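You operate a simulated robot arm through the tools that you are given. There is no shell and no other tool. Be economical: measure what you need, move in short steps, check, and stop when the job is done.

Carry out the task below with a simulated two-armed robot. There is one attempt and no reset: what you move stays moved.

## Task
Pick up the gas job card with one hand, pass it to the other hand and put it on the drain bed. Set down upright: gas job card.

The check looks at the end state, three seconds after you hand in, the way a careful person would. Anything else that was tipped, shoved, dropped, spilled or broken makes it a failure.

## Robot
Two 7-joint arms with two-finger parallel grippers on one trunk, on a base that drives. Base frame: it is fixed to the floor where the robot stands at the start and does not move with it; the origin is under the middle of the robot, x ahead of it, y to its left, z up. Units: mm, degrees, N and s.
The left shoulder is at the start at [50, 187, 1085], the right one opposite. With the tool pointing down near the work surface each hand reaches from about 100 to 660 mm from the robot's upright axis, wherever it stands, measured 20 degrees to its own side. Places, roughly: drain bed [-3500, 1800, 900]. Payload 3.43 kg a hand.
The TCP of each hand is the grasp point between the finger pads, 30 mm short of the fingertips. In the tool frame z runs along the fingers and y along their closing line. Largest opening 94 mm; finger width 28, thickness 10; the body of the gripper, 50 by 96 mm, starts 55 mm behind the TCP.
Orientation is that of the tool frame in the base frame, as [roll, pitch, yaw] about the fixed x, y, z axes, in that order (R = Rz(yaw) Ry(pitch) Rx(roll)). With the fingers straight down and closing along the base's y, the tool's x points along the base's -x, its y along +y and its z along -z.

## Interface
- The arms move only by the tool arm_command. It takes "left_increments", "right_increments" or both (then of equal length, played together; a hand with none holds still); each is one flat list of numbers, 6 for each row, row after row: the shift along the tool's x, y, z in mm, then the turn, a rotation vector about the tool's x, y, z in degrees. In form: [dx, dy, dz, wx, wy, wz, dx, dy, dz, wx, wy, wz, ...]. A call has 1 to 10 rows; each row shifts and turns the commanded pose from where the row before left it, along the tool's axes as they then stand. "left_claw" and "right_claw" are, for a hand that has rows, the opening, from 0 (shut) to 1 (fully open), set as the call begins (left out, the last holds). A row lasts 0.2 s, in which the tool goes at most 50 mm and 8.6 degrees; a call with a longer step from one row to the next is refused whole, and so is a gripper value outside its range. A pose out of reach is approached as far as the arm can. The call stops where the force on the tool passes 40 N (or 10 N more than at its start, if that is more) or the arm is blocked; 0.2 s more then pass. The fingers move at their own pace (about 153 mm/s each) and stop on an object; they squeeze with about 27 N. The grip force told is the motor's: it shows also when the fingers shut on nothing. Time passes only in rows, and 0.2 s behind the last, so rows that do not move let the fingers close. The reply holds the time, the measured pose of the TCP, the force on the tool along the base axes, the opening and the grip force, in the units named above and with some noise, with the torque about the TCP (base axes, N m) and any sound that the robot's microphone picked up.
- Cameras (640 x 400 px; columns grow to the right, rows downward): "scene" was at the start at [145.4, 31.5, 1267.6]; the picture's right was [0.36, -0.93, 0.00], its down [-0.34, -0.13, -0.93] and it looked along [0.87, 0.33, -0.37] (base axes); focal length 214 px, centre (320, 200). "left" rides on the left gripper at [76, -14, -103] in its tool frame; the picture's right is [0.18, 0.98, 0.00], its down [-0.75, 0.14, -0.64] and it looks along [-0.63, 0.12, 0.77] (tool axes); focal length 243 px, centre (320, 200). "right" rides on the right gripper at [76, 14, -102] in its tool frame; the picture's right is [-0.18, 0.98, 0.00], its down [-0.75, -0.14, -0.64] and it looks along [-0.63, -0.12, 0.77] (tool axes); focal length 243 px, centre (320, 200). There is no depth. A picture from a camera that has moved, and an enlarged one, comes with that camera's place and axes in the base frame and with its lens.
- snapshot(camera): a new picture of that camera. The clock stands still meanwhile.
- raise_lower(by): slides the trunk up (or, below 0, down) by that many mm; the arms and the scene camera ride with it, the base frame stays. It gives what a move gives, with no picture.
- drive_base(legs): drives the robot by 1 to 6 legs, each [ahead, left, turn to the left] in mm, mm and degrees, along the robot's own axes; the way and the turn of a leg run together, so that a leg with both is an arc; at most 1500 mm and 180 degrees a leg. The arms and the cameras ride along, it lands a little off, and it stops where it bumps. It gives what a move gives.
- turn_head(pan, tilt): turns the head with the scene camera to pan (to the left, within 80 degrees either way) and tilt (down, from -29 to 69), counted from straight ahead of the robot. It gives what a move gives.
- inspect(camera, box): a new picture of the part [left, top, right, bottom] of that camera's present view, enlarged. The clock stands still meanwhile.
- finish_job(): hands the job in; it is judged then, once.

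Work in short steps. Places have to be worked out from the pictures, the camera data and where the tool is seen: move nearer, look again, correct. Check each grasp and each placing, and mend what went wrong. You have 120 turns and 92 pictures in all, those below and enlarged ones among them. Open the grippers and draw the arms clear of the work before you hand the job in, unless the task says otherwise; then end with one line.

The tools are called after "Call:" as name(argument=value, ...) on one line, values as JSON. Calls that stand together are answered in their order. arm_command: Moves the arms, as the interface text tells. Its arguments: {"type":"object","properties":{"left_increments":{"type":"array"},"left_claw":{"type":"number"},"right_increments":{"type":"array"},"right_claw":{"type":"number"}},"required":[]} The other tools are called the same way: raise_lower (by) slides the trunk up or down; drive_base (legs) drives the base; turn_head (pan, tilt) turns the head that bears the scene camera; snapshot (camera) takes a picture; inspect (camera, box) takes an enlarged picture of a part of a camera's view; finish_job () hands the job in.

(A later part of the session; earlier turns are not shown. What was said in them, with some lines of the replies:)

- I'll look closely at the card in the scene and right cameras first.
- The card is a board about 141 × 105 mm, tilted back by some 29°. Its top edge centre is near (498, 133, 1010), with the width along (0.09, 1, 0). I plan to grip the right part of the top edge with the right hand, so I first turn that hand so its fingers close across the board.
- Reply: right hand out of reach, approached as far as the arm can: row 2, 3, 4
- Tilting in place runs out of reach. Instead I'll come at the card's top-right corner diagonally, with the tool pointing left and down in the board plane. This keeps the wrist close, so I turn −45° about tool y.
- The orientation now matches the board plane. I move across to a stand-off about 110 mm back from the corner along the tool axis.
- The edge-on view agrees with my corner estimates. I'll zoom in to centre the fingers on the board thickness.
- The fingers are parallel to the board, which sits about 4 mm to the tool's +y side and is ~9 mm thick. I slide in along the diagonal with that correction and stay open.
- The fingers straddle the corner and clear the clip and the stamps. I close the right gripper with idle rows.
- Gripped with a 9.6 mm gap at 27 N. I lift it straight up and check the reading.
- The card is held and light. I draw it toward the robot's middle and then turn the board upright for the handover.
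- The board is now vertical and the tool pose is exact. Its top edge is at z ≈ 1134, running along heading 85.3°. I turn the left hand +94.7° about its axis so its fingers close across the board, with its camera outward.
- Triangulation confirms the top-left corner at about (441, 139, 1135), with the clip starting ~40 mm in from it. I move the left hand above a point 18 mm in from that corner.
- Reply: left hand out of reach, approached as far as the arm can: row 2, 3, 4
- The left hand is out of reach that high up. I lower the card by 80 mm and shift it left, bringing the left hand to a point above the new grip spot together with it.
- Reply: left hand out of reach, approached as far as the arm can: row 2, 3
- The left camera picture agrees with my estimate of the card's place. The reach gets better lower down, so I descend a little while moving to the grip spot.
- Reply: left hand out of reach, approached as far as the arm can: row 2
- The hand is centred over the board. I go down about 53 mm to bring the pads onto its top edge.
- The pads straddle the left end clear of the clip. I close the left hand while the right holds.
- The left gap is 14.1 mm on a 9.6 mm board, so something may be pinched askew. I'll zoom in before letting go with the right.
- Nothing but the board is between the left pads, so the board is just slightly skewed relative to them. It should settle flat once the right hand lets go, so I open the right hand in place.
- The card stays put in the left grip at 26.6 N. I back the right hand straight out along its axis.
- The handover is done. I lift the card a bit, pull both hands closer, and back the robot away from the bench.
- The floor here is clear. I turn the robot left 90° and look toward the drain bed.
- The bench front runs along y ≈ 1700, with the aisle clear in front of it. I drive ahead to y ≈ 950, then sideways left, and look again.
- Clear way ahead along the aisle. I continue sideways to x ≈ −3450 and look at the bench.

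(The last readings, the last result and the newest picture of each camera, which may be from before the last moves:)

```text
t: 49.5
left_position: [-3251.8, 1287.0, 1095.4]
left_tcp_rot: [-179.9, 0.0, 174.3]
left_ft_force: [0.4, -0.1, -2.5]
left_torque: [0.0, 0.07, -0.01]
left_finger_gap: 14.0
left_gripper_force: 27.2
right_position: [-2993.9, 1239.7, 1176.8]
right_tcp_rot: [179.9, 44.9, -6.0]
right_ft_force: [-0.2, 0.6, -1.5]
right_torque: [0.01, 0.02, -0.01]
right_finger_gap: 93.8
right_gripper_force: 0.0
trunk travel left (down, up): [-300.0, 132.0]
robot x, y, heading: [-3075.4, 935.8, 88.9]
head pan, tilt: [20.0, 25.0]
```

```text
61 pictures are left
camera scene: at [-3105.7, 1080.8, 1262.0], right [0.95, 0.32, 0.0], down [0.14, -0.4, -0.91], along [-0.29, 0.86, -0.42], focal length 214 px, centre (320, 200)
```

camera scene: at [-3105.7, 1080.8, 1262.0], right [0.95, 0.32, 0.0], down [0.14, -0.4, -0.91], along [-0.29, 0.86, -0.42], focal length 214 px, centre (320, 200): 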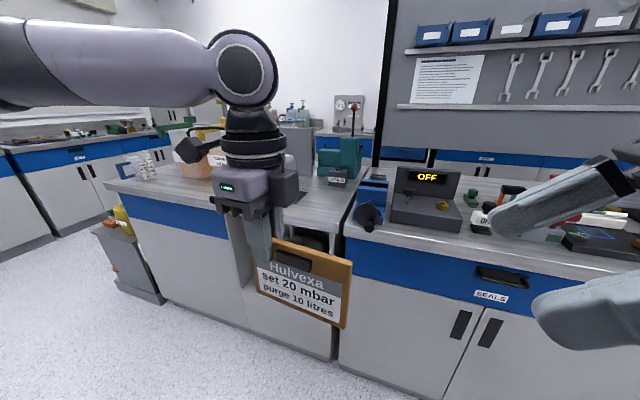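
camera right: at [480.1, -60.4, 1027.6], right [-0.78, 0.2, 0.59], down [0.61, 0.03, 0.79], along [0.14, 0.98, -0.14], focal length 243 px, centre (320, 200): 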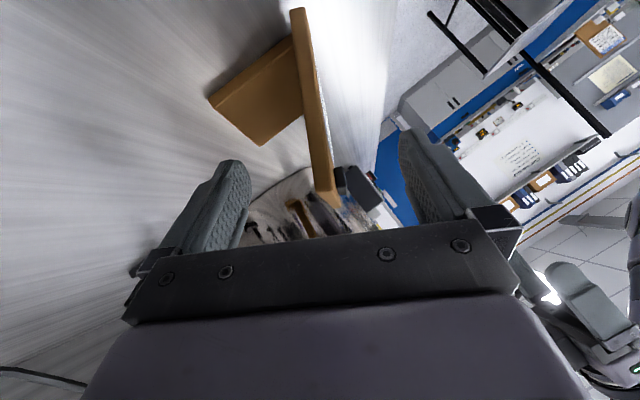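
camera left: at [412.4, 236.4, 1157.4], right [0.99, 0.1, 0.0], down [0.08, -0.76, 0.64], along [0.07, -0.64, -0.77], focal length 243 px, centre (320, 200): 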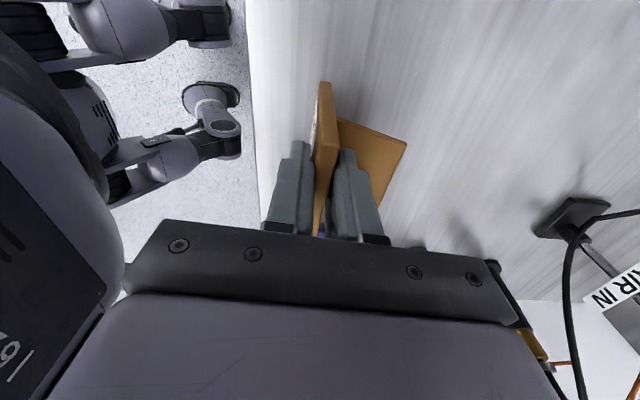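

The left arm hides the bed area. I drive farther left and look back toward it.

Call:
drive_base(legs=[[0, 350, 1]])

Call:
turn_head(pan=-5, tilt=30)

Call:
snapshot(camera="scene")

Call:
snapshot(camera="right")

```text
t: 51.8
left_position: [-3614.1, 1285.2, 1094.0]
left_tcp_rot: [-180.0, 0.0, 175.5]
left_ft_force: [-0.7, 0.0, -2.4]
left_torque: [0.02, 0.06, -0.03]
left_finger_gap: 13.9
left_gripper_force: 27.5
right_position: [-3355.1, 1246.2, 1175.6]
right_tcp_rot: [-180.0, 45.1, -4.7]
right_ft_force: [-0.3, -0.2, -0.1]
right_torque: [-0.01, 0.0, -0.02]
right_finger_gap: 94.0
right_gripper_force: 0.1
trunk travel left (down, up): [-300.0, 132.0]
robot x, y, heading: [-3429.4, 937.9, 90.3]
head pan, tilt: [20.0, 25.0]
```

```text
t: 52.6
left_position: [-3614.7, 1284.4, 1094.1]
left_tcp_rot: [-180.0, 0.0, 175.6]
left_ft_force: [0.7, -0.1, -2.1]
left_torque: [-0.02, 0.05, 0.02]
left_finger_gap: 14.0
left_gripper_force: 26.9
right_position: [-3356.0, 1245.5, 1174.9]
right_tcp_rot: [-180.0, 44.9, -4.6]
right_ft_force: [-0.2, 0.3, -0.7]
right_torque: [0.02, 0.0, 0.0]
right_finger_gap: 94.2
right_gripper_force: 0.0
trunk travel left (down, up): [-300.0, 132.0]
robot x, y, heading: [-3428.9, 939.2, 90.5]
head pan, tilt: [-5.0, 30.0]
```

```text
60 pictures are left
camera scene: at [-3423.0, 1086.4, 1254.0], right [1.0, -0.08, 0.0], down [-0.04, -0.5, -0.87], along [0.07, 0.86, -0.5], focal length 214 px, centre (320, 200)
```

scene: 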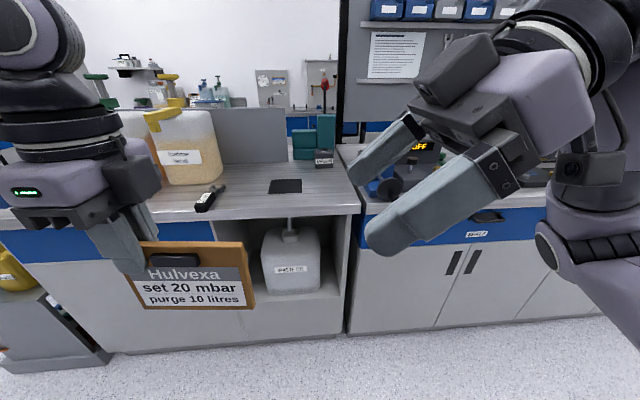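

```text
59 pictures are left
camera right: at [-3230.1, 1220.2, 1194.0], right [-0.21, -0.97, 0.13], down [-0.07, 0.15, 0.99], along [-0.98, 0.2, -0.1], focal length 243 px, centre (320, 200)
```

right: 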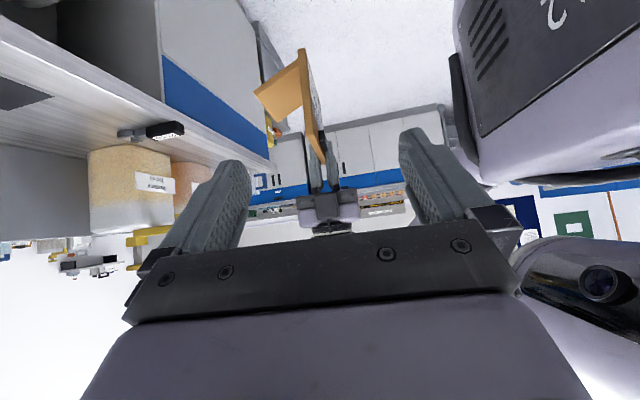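

The drain bed position projects onto the dark square at (284,187). I'll zoom in there.

Call:
inspect(camera="scene", box=[190, 110, 370, 225])

```text
3.48 times, centred on (280, 168) of scene
camera zoom: at [-3423.0, 1086.4, 1254.0], right [1.0, -0.08, 0.0], down [-0.04, -0.5, -0.87], along [0.07, 0.86, -0.5], focal length 746 px, centre (459, 313)
```

zoom: 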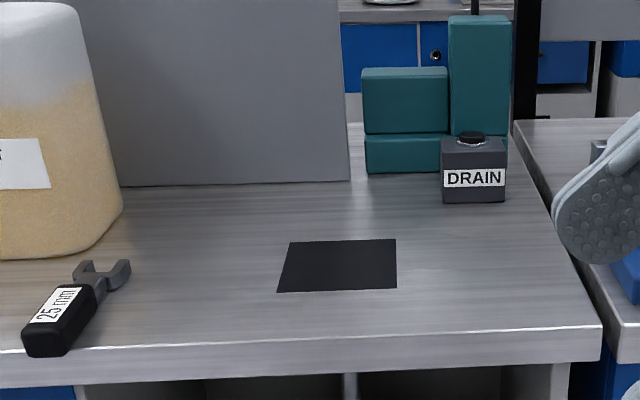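

The drain bed is the dark 120 mm mat centred near (−3492, 1812), and the bench edge is at y ≈ 1640. I'll stand at about (−3332, 1280) facing the bench. From there I'll turn the left hand to its neutral yaw, so the card leans left and is easy to reach.

Call:
drive_base(legs=[[0, -97, -0.4], [200, 0, 0], [135, 0, 0]])

Call:
turn_head(pan=15, tilt=35)

Call:
snapshot(camera="scene")

```text
t: 55.9
left_position: [-3514.3, 1622.8, 1093.4]
left_tcp_rot: [-180.0, -0.1, 175.0]
left_ft_force: [-0.5, -0.1, -1.5]
left_torque: [-0.03, 0.06, 0.01]
left_finger_gap: 14.1
left_gripper_force: 26.9
right_position: [-3256.8, 1581.5, 1176.2]
right_tcp_rot: [179.9, 45.1, -5.1]
right_ft_force: [0.4, 0.5, -0.3]
right_torque: [-0.04, 0.0, -0.03]
right_finger_gap: 93.9
right_gripper_force: 0.0
trunk travel left (down, up): [-300.0, 132.0]
robot x, y, heading: [-3335.2, 1279.7, 89.8]
head pan, tilt: [-5.0, 30.0]
```

```text
t: 56.7
left_position: [-3515.3, 1623.0, 1094.5]
left_tcp_rot: [179.9, -0.1, 175.1]
left_ft_force: [0.1, -0.2, -1.5]
left_torque: [-0.03, 0.09, 0.01]
left_finger_gap: 14.3
left_gripper_force: 26.9
right_position: [-3256.9, 1580.5, 1175.9]
right_tcp_rot: [-180.0, 45.1, -5.0]
right_ft_force: [-0.7, 0.7, -0.4]
right_torque: [0.01, -0.01, -0.01]
right_finger_gap: 94.1
right_gripper_force: 0.1
trunk travel left (down, up): [-300.0, 132.0]
robot x, y, heading: [-3332.7, 1272.7, 89.9]
head pan, tilt: [15.0, 35.0]
```

```text
57 pictures are left
camera scene: at [-3356.6, 1417.2, 1246.2], right [0.97, 0.26, 0.0], down [0.15, -0.55, -0.82], along [-0.21, 0.79, -0.57], focal length 214 px, centre (320, 200)
```

scene: 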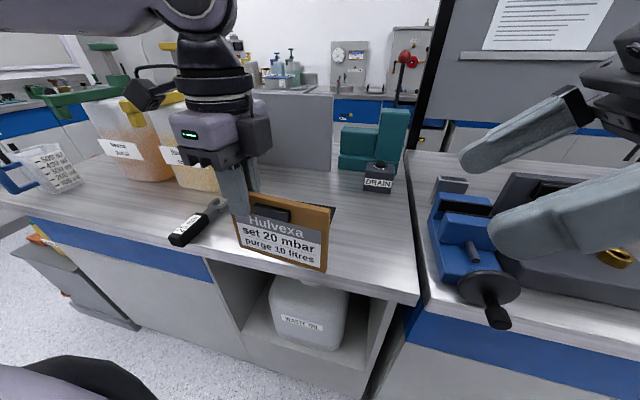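

The robot is in place. Now I turn the left hand back to neutral yaw, with the card pointing away from the robot.

Call:
arm_command(left_increments=[0, 0, 0, 0, 0, -8.5, 0, 0, 0, 0, 0, -8.5, 0, 0, 0, 0, 0, -8.5, 0, 0, 0, 0, 0, -8.5, 0, 0, 0, 0, 0, -8.5, 0, 0, 0, 0, 0, -8.5, 0, 0, 0, 0, 0, -8.5, 0, 0, 0, 0, 0, -8.5, 0, 0, 0, 0, 0, -8.5, 0, 0, 0, 0, 0, -8.5])

Call:
arm_command(left_increments=[0, 0, 0, 0, 0, -4.95, 0, 0, 0, 0, 0, -4.95])

Call:
snapshot(camera="scene")

Call:
snapshot(camera="left")

```text
t: 58.9
left_position: [-3516.4, 1622.3, 1094.5]
left_tcp_rot: [180.0, 0.1, -99.6]
left_ft_force: [0.9, 0.2, -1.7]
left_torque: [-0.07, -0.02, -0.01]
left_finger_gap: 14.0
left_gripper_force: 26.7
right_position: [-3257.0, 1581.5, 1175.7]
right_tcp_rot: [180.0, 45.0, -5.0]
right_ft_force: [0.3, 0.2, 0.5]
right_torque: [0.01, 0.03, -0.02]
right_finger_gap: 93.8
right_gripper_force: 0.1
trunk travel left (down, up): [-300.0, 132.0]
robot x, y, heading: [-3336.1, 1272.2, 89.8]
head pan, tilt: [15.0, 35.0]
```

```text
t: 59.5
left_position: [-3515.6, 1621.9, 1093.9]
left_tcp_rot: [-180.0, 0.0, -90.0]
left_ft_force: [0.2, -0.6, -1.3]
left_torque: [-0.06, 0.0, 0.02]
left_finger_gap: 14.0
left_gripper_force: 26.9
right_position: [-3256.7, 1580.7, 1176.3]
right_tcp_rot: [-179.9, 45.0, -5.1]
right_ft_force: [-0.5, -0.6, -0.6]
right_torque: [-0.01, -0.04, -0.03]
right_finger_gap: 93.8
right_gripper_force: 0.2
trunk travel left (down, up): [-300.0, 132.0]
robot x, y, heading: [-3336.2, 1274.5, 89.8]
head pan, tilt: [15.0, 35.0]
```

```text
56 pictures are left
camera scene: at [-3356.7, 1417.2, 1246.2], right [0.97, 0.26, 0.0], down [0.15, -0.55, -0.82], along [-0.21, 0.79, -0.57], focal length 214 px, centre (320, 200)
```

scene: 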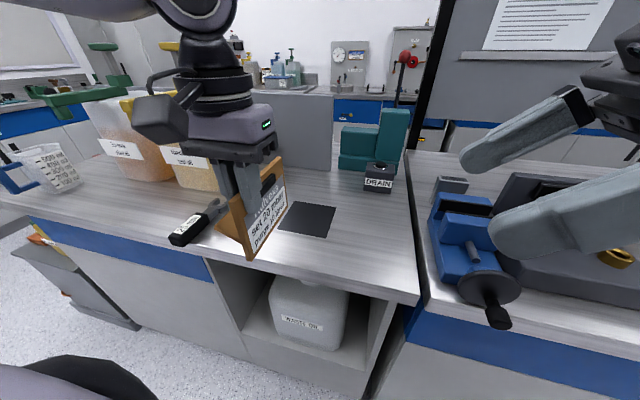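

```text
55 pictures are left
camera left: at [-3500.8, 1545.1, 1197.1], right [-0.98, -0.19, 0.0], down [-0.14, 0.75, 0.64], along [-0.12, 0.63, -0.77], focal length 243 px, centre (320, 200)
```

left: 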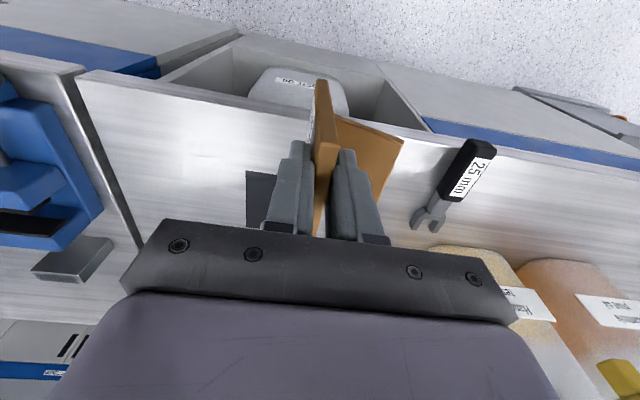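

The card sits in the hand just as at the handover. I'll zoom in on the mat to refine its position from this closer view.

Call:
inspect(camera="scene", box=[200, 150, 400, 275])

```text
3.20 times, centred on (300, 212) of scene
camera zoom: at [-3356.7, 1417.2, 1246.2], right [0.97, 0.26, 0.0], down [0.15, -0.55, -0.82], along [-0.21, 0.79, -0.57], focal length 686 px, centre (384, 160)
```

zoom: 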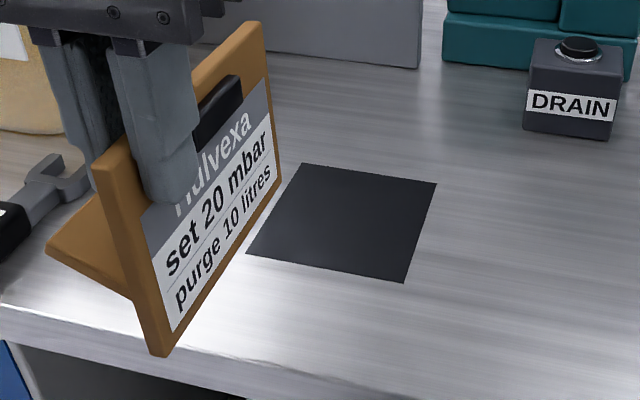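

The mat centre is refined to (−3492, 1815), so the left TCP target is about (−3506, 1768, 1008) with a 29° lean. I go forward and down partway, then tilt.

Call:
arm_command(left_increments=[-36.5, -2.5, 8, 0, 0, 0, -36.5, -2.5, 8, 0, 0, 0, -36.5, -2.5, 8, 0, 0, 0, -36.5, -2.5, 8, 0, 0, 0])

Call:
arm_command(left_increments=[0, 0, 0, 7.25, 0, 0, 0, 0, 0, 7.25, 0, 0, 0, 0, 0, 7.25, 0, 0, 0, 0, 0, 7.25, 0, 0])

Call:
inspect(camera="scene", box=[170, 100, 410, 270])

Call:
snapshot(camera="left")

```text
t: 60.5
left_position: [-3522.7, 1754.4, 1055.5]
left_tcp_rot: [-180.0, 0.1, -90.0]
left_ft_force: [-0.2, 0.3, -2.0]
left_torque: [-0.08, -0.01, -0.01]
left_finger_gap: 13.9
left_gripper_force: 27.5
left hand out of reach, approached as far as the arm can: row 4
right_position: [-3257.8, 1579.8, 1175.7]
right_tcp_rot: [-180.0, 45.0, -5.0]
right_ft_force: [0.0, -0.2, -0.5]
right_torque: [-0.03, 0.01, 0.01]
right_finger_gap: 93.8
right_gripper_force: 0.1
trunk travel left (down, up): [-300.0, 132.0]
robot x, y, heading: [-3333.5, 1276.3, 89.9]
head pan, tilt: [15.0, 35.0]
```

```text
t: 61.5
left_position: [-3521.2, 1753.9, 1056.2]
left_tcp_rot: [-150.9, 0.0, -90.0]
left_ft_force: [0.4, 0.1, -1.6]
left_torque: [-0.03, 0.01, -0.03]
left_finger_gap: 14.0
left_gripper_force: 27.2
right_position: [-3256.9, 1580.4, 1175.5]
right_tcp_rot: [-180.0, 45.0, -4.9]
right_ft_force: [-0.5, 0.0, 0.5]
right_torque: [0.0, -0.02, 0.0]
right_finger_gap: 94.0
right_gripper_force: 0.1
trunk travel left (down, up): [-300.0, 132.0]
robot x, y, heading: [-3334.9, 1275.0, 89.8]
head pan, tilt: [15.0, 35.0]
```

```text
2.35 times, centred on (290, 185) of scene
camera zoom: at [-3356.9, 1417.2, 1246.2], right [0.97, 0.26, 0.0], down [0.15, -0.55, -0.82], along [-0.21, 0.79, -0.57], focal length 505 px, centre (391, 235)
```

zoom: 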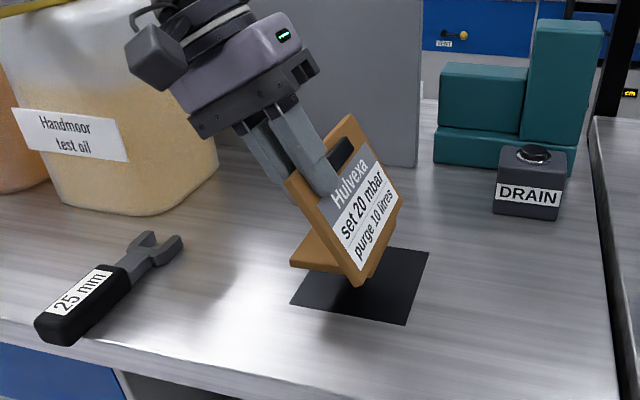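

```text
52 pictures are left
camera left: at [-3558.4, 1677.7, 1154.2], right [-0.86, -0.18, -0.48], down [-0.44, 0.75, 0.49], along [0.27, 0.63, -0.73], focal length 243 px, centre (320, 200)
```

left: 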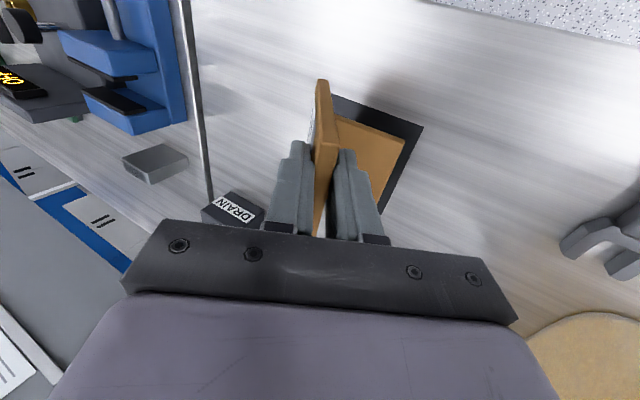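

The lean matches the table and the foot hangs over the mat. I descend to about 17 mm above contact while centring, then check.

Call:
arm_command(left_increments=[-7, 1, 12, 0, 0, 0, -7, 0.9, 22.4, 0, 0, 0])

Call:
inspect(camera="scene", box=[220, 140, 380, 260])

Call:
snapshot(camera="right")

Call:
inspect(camera="left", box=[250, 60, 450, 240])

```text
t: 62.1
left_position: [-3506.1, 1769.6, 1026.5]
left_tcp_rot: [-151.1, 0.0, -90.0]
left_ft_force: [1.2, -0.6, -1.8]
left_torque: [-0.05, 0.02, -0.02]
left_finger_gap: 14.1
left_gripper_force: 26.8
right_position: [-3255.9, 1580.4, 1176.6]
right_tcp_rot: [179.9, 44.9, -5.1]
right_ft_force: [-0.2, 0.0, 1.0]
right_torque: [0.02, -0.03, 0.0]
right_finger_gap: 93.9
right_gripper_force: 0.0
trunk travel left (down, up): [-300.0, 132.0]
robot x, y, heading: [-3335.0, 1275.2, 90.0]
head pan, tilt: [15.0, 35.0]
```

```text
3.33 times, centred on (300, 200) of scene
camera zoom: at [-3356.6, 1417.4, 1246.2], right [0.97, 0.26, 0.0], down [0.15, -0.55, -0.82], along [-0.21, 0.79, -0.57], focal length 715 px, centre (387, 200)
```

zoom: 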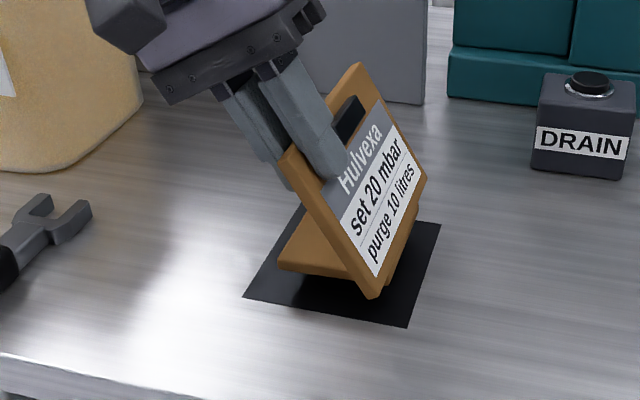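

```text
50 pictures are left
camera right: at [-3132.0, 1554.6, 1194.0], right [-0.22, -0.97, 0.13], down [-0.07, 0.15, 0.99], along [-0.97, 0.2, -0.1], focal length 243 px, centre (320, 200)
```

right: 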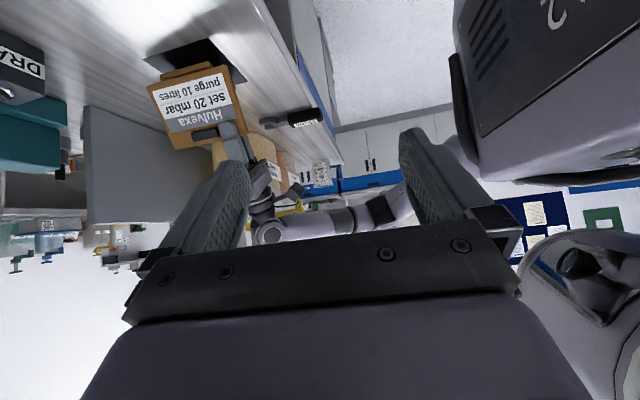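

```text
2.22 times, centred on (350, 150) of left
camera zoom: at [-3541.9, 1692.5, 1124.0], right [-0.86, -0.18, -0.48], down [-0.43, 0.75, 0.49], along [0.27, 0.63, -0.73], focal length 539 px, centre (253, 311)
```

zoom: 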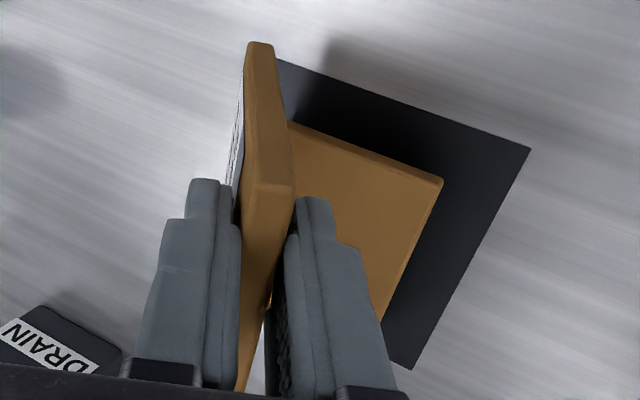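

The foot is parallel to the mat and centred over it. I descend straight down 13 mm.

Call:
arm_command(left_increments=[0, 3.4, 6.1, 0, 0, 0, 0, 2.9, 5.3, 0, 0, 0])

Call:
inspect(camera="scene", box=[240, 160, 360, 250])

```text
t: 62.7
left_position: [-3507.4, 1768.7, 1014.3]
left_tcp_rot: [-151.0, 0.1, -89.9]
left_ft_force: [0.5, -0.3, -1.7]
left_torque: [-0.05, 0.06, 0.0]
left_finger_gap: 13.7
left_gripper_force: 27.2
right_position: [-3256.8, 1581.0, 1175.8]
right_tcp_rot: [-179.9, 45.1, -5.1]
right_ft_force: [0.3, 0.0, 0.8]
right_torque: [0.0, -0.01, -0.01]
right_finger_gap: 94.1
right_gripper_force: 0.0
trunk travel left (down, up): [-300.0, 132.0]
robot x, y, heading: [-3336.8, 1273.5, 90.0]
head pan, tilt: [15.0, 35.0]
```

```text
4.44 times, centred on (300, 205) of scene
camera zoom: at [-3356.7, 1417.3, 1246.2], right [0.97, 0.26, 0.0], down [0.15, -0.55, -0.82], along [-0.21, 0.79, -0.57], focal length 953 px, centre (409, 178)
```

zoom: 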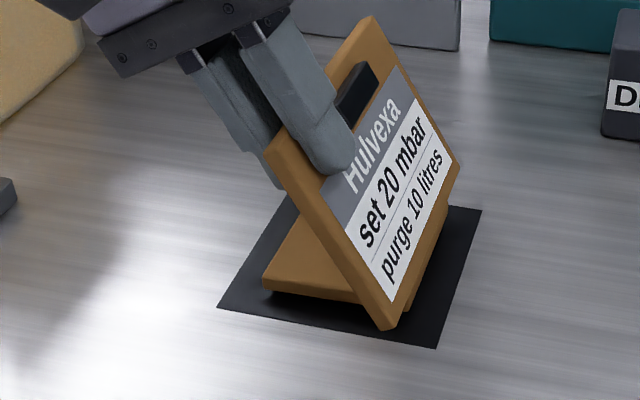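

Still hanging free, with a few mm to go. I descend 4 mm more in small steps and watch the force.

Call:
arm_command(left_increments=[0, 0.97, 1.75, 0, 0, 0, 0, 0.97, 1.75, 0, 0, 0])

Call:
arm_command(left_increments=[0, 0.73, 1.3, 0, 0, 0])

Call:
inspect(camera="scene", box=[240, 160, 360, 250])

```text
t: 63.3
left_position: [-3506.8, 1768.1, 1010.2]
left_tcp_rot: [-151.0, 0.1, -90.0]
left_ft_force: [-0.2, -1.5, 0.3]
left_torque: [0.05, 0.09, 0.04]
left_finger_gap: 14.3
left_gripper_force: 26.9
right_position: [-3256.8, 1580.0, 1175.2]
right_tcp_rot: [-179.9, 45.0, -5.0]
right_ft_force: [-0.4, 0.0, 0.2]
right_torque: [0.01, 0.03, 0.02]
right_finger_gap: 94.0
right_gripper_force: 0.0
trunk travel left (down, up): [-300.0, 132.0]
robot x, y, heading: [-3335.5, 1275.9, 90.0]
head pan, tilt: [15.0, 35.0]
```

```text
t: 63.7
left_position: [-3505.8, 1767.4, 1009.8]
left_tcp_rot: [-150.9, 0.2, -90.0]
left_ft_force: [0.4, -0.6, 4.6]
left_torque: [0.33, 0.11, -0.06]
left_finger_gap: 14.5
left_gripper_force: 27.1
right_position: [-3255.6, 1579.7, 1176.9]
right_tcp_rot: [-180.0, 45.0, -5.0]
right_ft_force: [-0.6, -0.9, -0.3]
right_torque: [0.01, -0.03, 0.0]
right_finger_gap: 94.2
right_gripper_force: 0.1
trunk travel left (down, up): [-300.0, 132.0]
robot x, y, heading: [-3333.5, 1276.5, 89.9]
head pan, tilt: [15.0, 35.0]
```

```text
4.44 times, centred on (300, 205) of scene
camera zoom: at [-3356.4, 1416.6, 1246.4], right [0.97, 0.26, 0.0], down [0.15, -0.55, -0.82], along [-0.21, 0.79, -0.57], focal length 953 px, centre (409, 178)
```

zoom: 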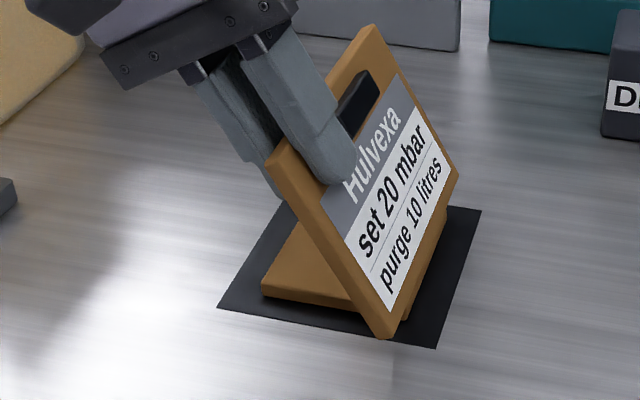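

Contact: about 6 N of support centred under the card, and the foot is flat on the mat. I open the left gripper partway.

Call:
arm_command(left_increments=[0, 0, 0, 0, 0, 0, 0, 0, 0, 0, 0, 0], left_claw=0.5)

Call:
inspect(camera="scene", box=[240, 160, 360, 250])

Call:
inspect(camera="left", box=[250, 60, 450, 240])

```text
t: 64.3
left_position: [-3507.4, 1767.9, 1008.2]
left_tcp_rot: [-151.1, 0.0, -90.0]
left_ft_force: [-0.4, -0.4, 0.5]
left_torque: [-0.01, 0.0, -0.02]
left_finger_gap: 47.0
left_gripper_force: 0.1
right_position: [-3256.8, 1580.8, 1176.3]
right_tcp_rot: [180.0, 45.0, -4.9]
right_ft_force: [-1.0, 0.5, -0.9]
right_torque: [0.01, 0.01, 0.0]
right_finger_gap: 94.0
right_gripper_force: 0.1
trunk travel left (down, up): [-300.0, 132.0]
robot x, y, heading: [-3332.6, 1279.3, 89.6]
head pan, tilt: [15.0, 35.0]
```

```text
4.44 times, centred on (300, 205) of scene
camera zoom: at [-3356.7, 1417.1, 1246.2], right [0.97, 0.26, 0.0], down [0.15, -0.55, -0.82], along [-0.21, 0.79, -0.57], focal length 953 px, centre (409, 178)
```

zoom: 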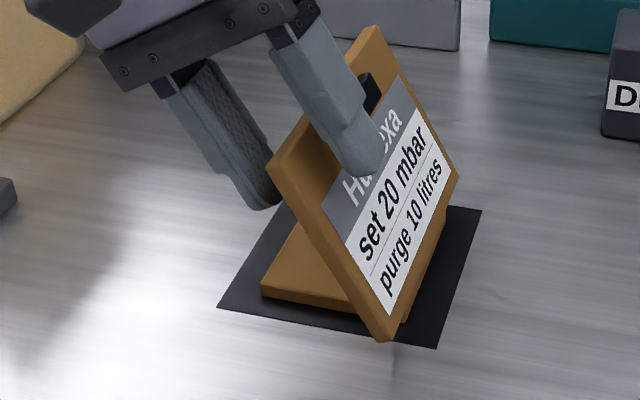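

```text
2.22 times, centred on (350, 150) of left
camera zoom: at [-3542.9, 1691.0, 1104.6], right [-0.86, -0.18, -0.48], down [-0.43, 0.75, 0.49], along [0.27, 0.63, -0.73], focal length 539 px, centre (253, 311)
```

zoom: 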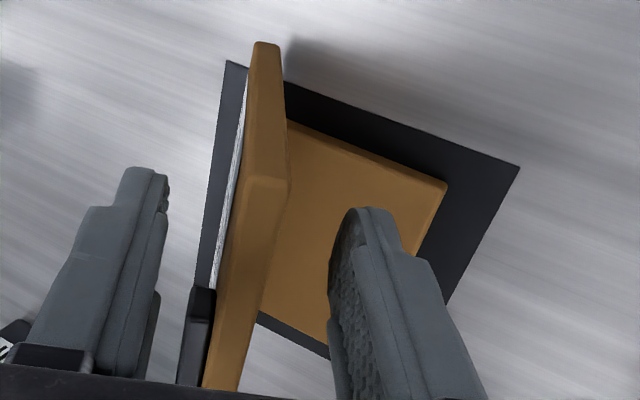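

The card stands by itself on the mat, with the fingers clear of it. I withdraw with small moves back toward the robot and up along the tool, both within easy reach.

Call:
arm_command(left_increments=[8, 0, -8, 0, 0, 0, 15, 0, -15, 0, 0, 0, 25, 0, -15, 0, 0, 0, 35, 0, -10, 0, 0, 0, 40, 0, 0, 0, 0, 0])

Call:
snapshot(camera="scene")

```text
t: 65.5
left_position: [-3532.8, 1644.7, 1048.6]
left_tcp_rot: [-150.9, 0.0, -89.9]
left_ft_force: [-0.4, 0.6, 0.2]
left_torque: [0.0, -0.03, 0.02]
left_finger_gap: 46.9
left_gripper_force: 0.1
right_position: [-3257.2, 1579.2, 1176.2]
right_tcp_rot: [-180.0, 45.0, -5.0]
right_ft_force: [-0.4, 0.6, 0.3]
right_torque: [0.03, 0.02, 0.01]
right_finger_gap: 94.1
right_gripper_force: 0.1
trunk travel left (down, up): [-300.0, 132.0]
robot x, y, heading: [-3334.4, 1274.8, 89.9]
head pan, tilt: [15.0, 35.0]
```

```text
44 pictures are left
camera scene: at [-3356.7, 1416.7, 1246.3], right [0.97, 0.26, 0.0], down [0.15, -0.55, -0.82], along [-0.21, 0.79, -0.57], focal length 214 px, centre (320, 200)
```

scene: 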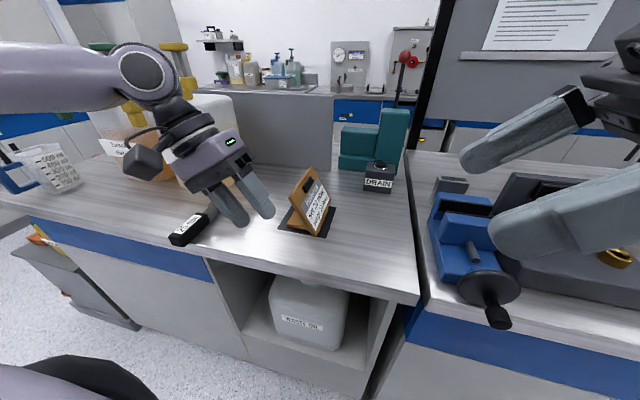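

The left hand is clear and the card stands upright on the mat. I open the gripper fully, back the robot away, and take a last look.

Call:
arm_command(left_increments=[10, -10, -18, 0, 0, 0, 10, -10, -18, 0, 0, 0], left_claw=1)

Call:
drive_base(legs=[[-250, 0, 0]])

Call:
inspect(camera="scene", box=[180, 90, 420, 240])

```text
t: 66.1
left_position: [-3530.5, 1625.2, 1091.1]
left_tcp_rot: [-151.0, -0.1, -89.8]
left_ft_force: [-0.6, 1.2, -0.7]
left_torque: [-0.03, -0.01, -0.01]
left_finger_gap: 94.0
left_gripper_force: 0.0
right_position: [-3257.4, 1579.6, 1176.0]
right_tcp_rot: [180.0, 45.0, -5.0]
right_ft_force: [0.4, 0.7, -0.2]
right_torque: [-0.02, -0.03, -0.01]
right_finger_gap: 94.2
right_gripper_force: 0.1
trunk travel left (down, up): [-300.0, 132.0]
robot x, y, heading: [-3334.5, 1275.0, 90.0]
head pan, tilt: [15.0, 35.0]
```

```text
t: 68.0
left_position: [-3533.3, 1371.5, 1090.9]
left_tcp_rot: [-150.9, 0.0, -89.6]
left_ft_force: [0.2, 0.1, 0.6]
left_torque: [-0.01, 0.0, 0.0]
left_finger_gap: 94.0
left_gripper_force: 0.1
right_position: [-3258.3, 1328.0, 1176.4]
right_tcp_rot: [-180.0, 45.0, -4.8]
right_ft_force: [0.7, 0.0, -0.4]
right_torque: [0.02, 0.04, -0.02]
right_finger_gap: 93.9
right_gripper_force: 0.0
trunk travel left (down, up): [-300.0, 132.0]
robot x, y, heading: [-3332.7, 1024.4, 89.8]
head pan, tilt: [15.0, 35.0]
```

```text
2.67 times, centred on (300, 165) of scene
camera zoom: at [-3357.5, 1164.6, 1246.3], right [0.97, 0.26, 0.0], down [0.15, -0.55, -0.82], along [-0.21, 0.79, -0.57], focal length 572 px, centre (373, 293)
```

zoom: 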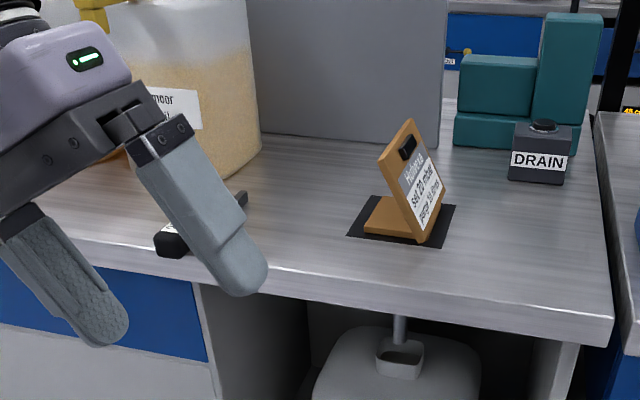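

The card stands upright on the drain bed, nothing else was touched, and both hands are open and clear. I hand in.

Call:
finish_job()

```text
The job is handed in.
```

The gas job card was picked up with the right hand, passed to the left hand, and now stands upright on the drain bed; the job is handed in.
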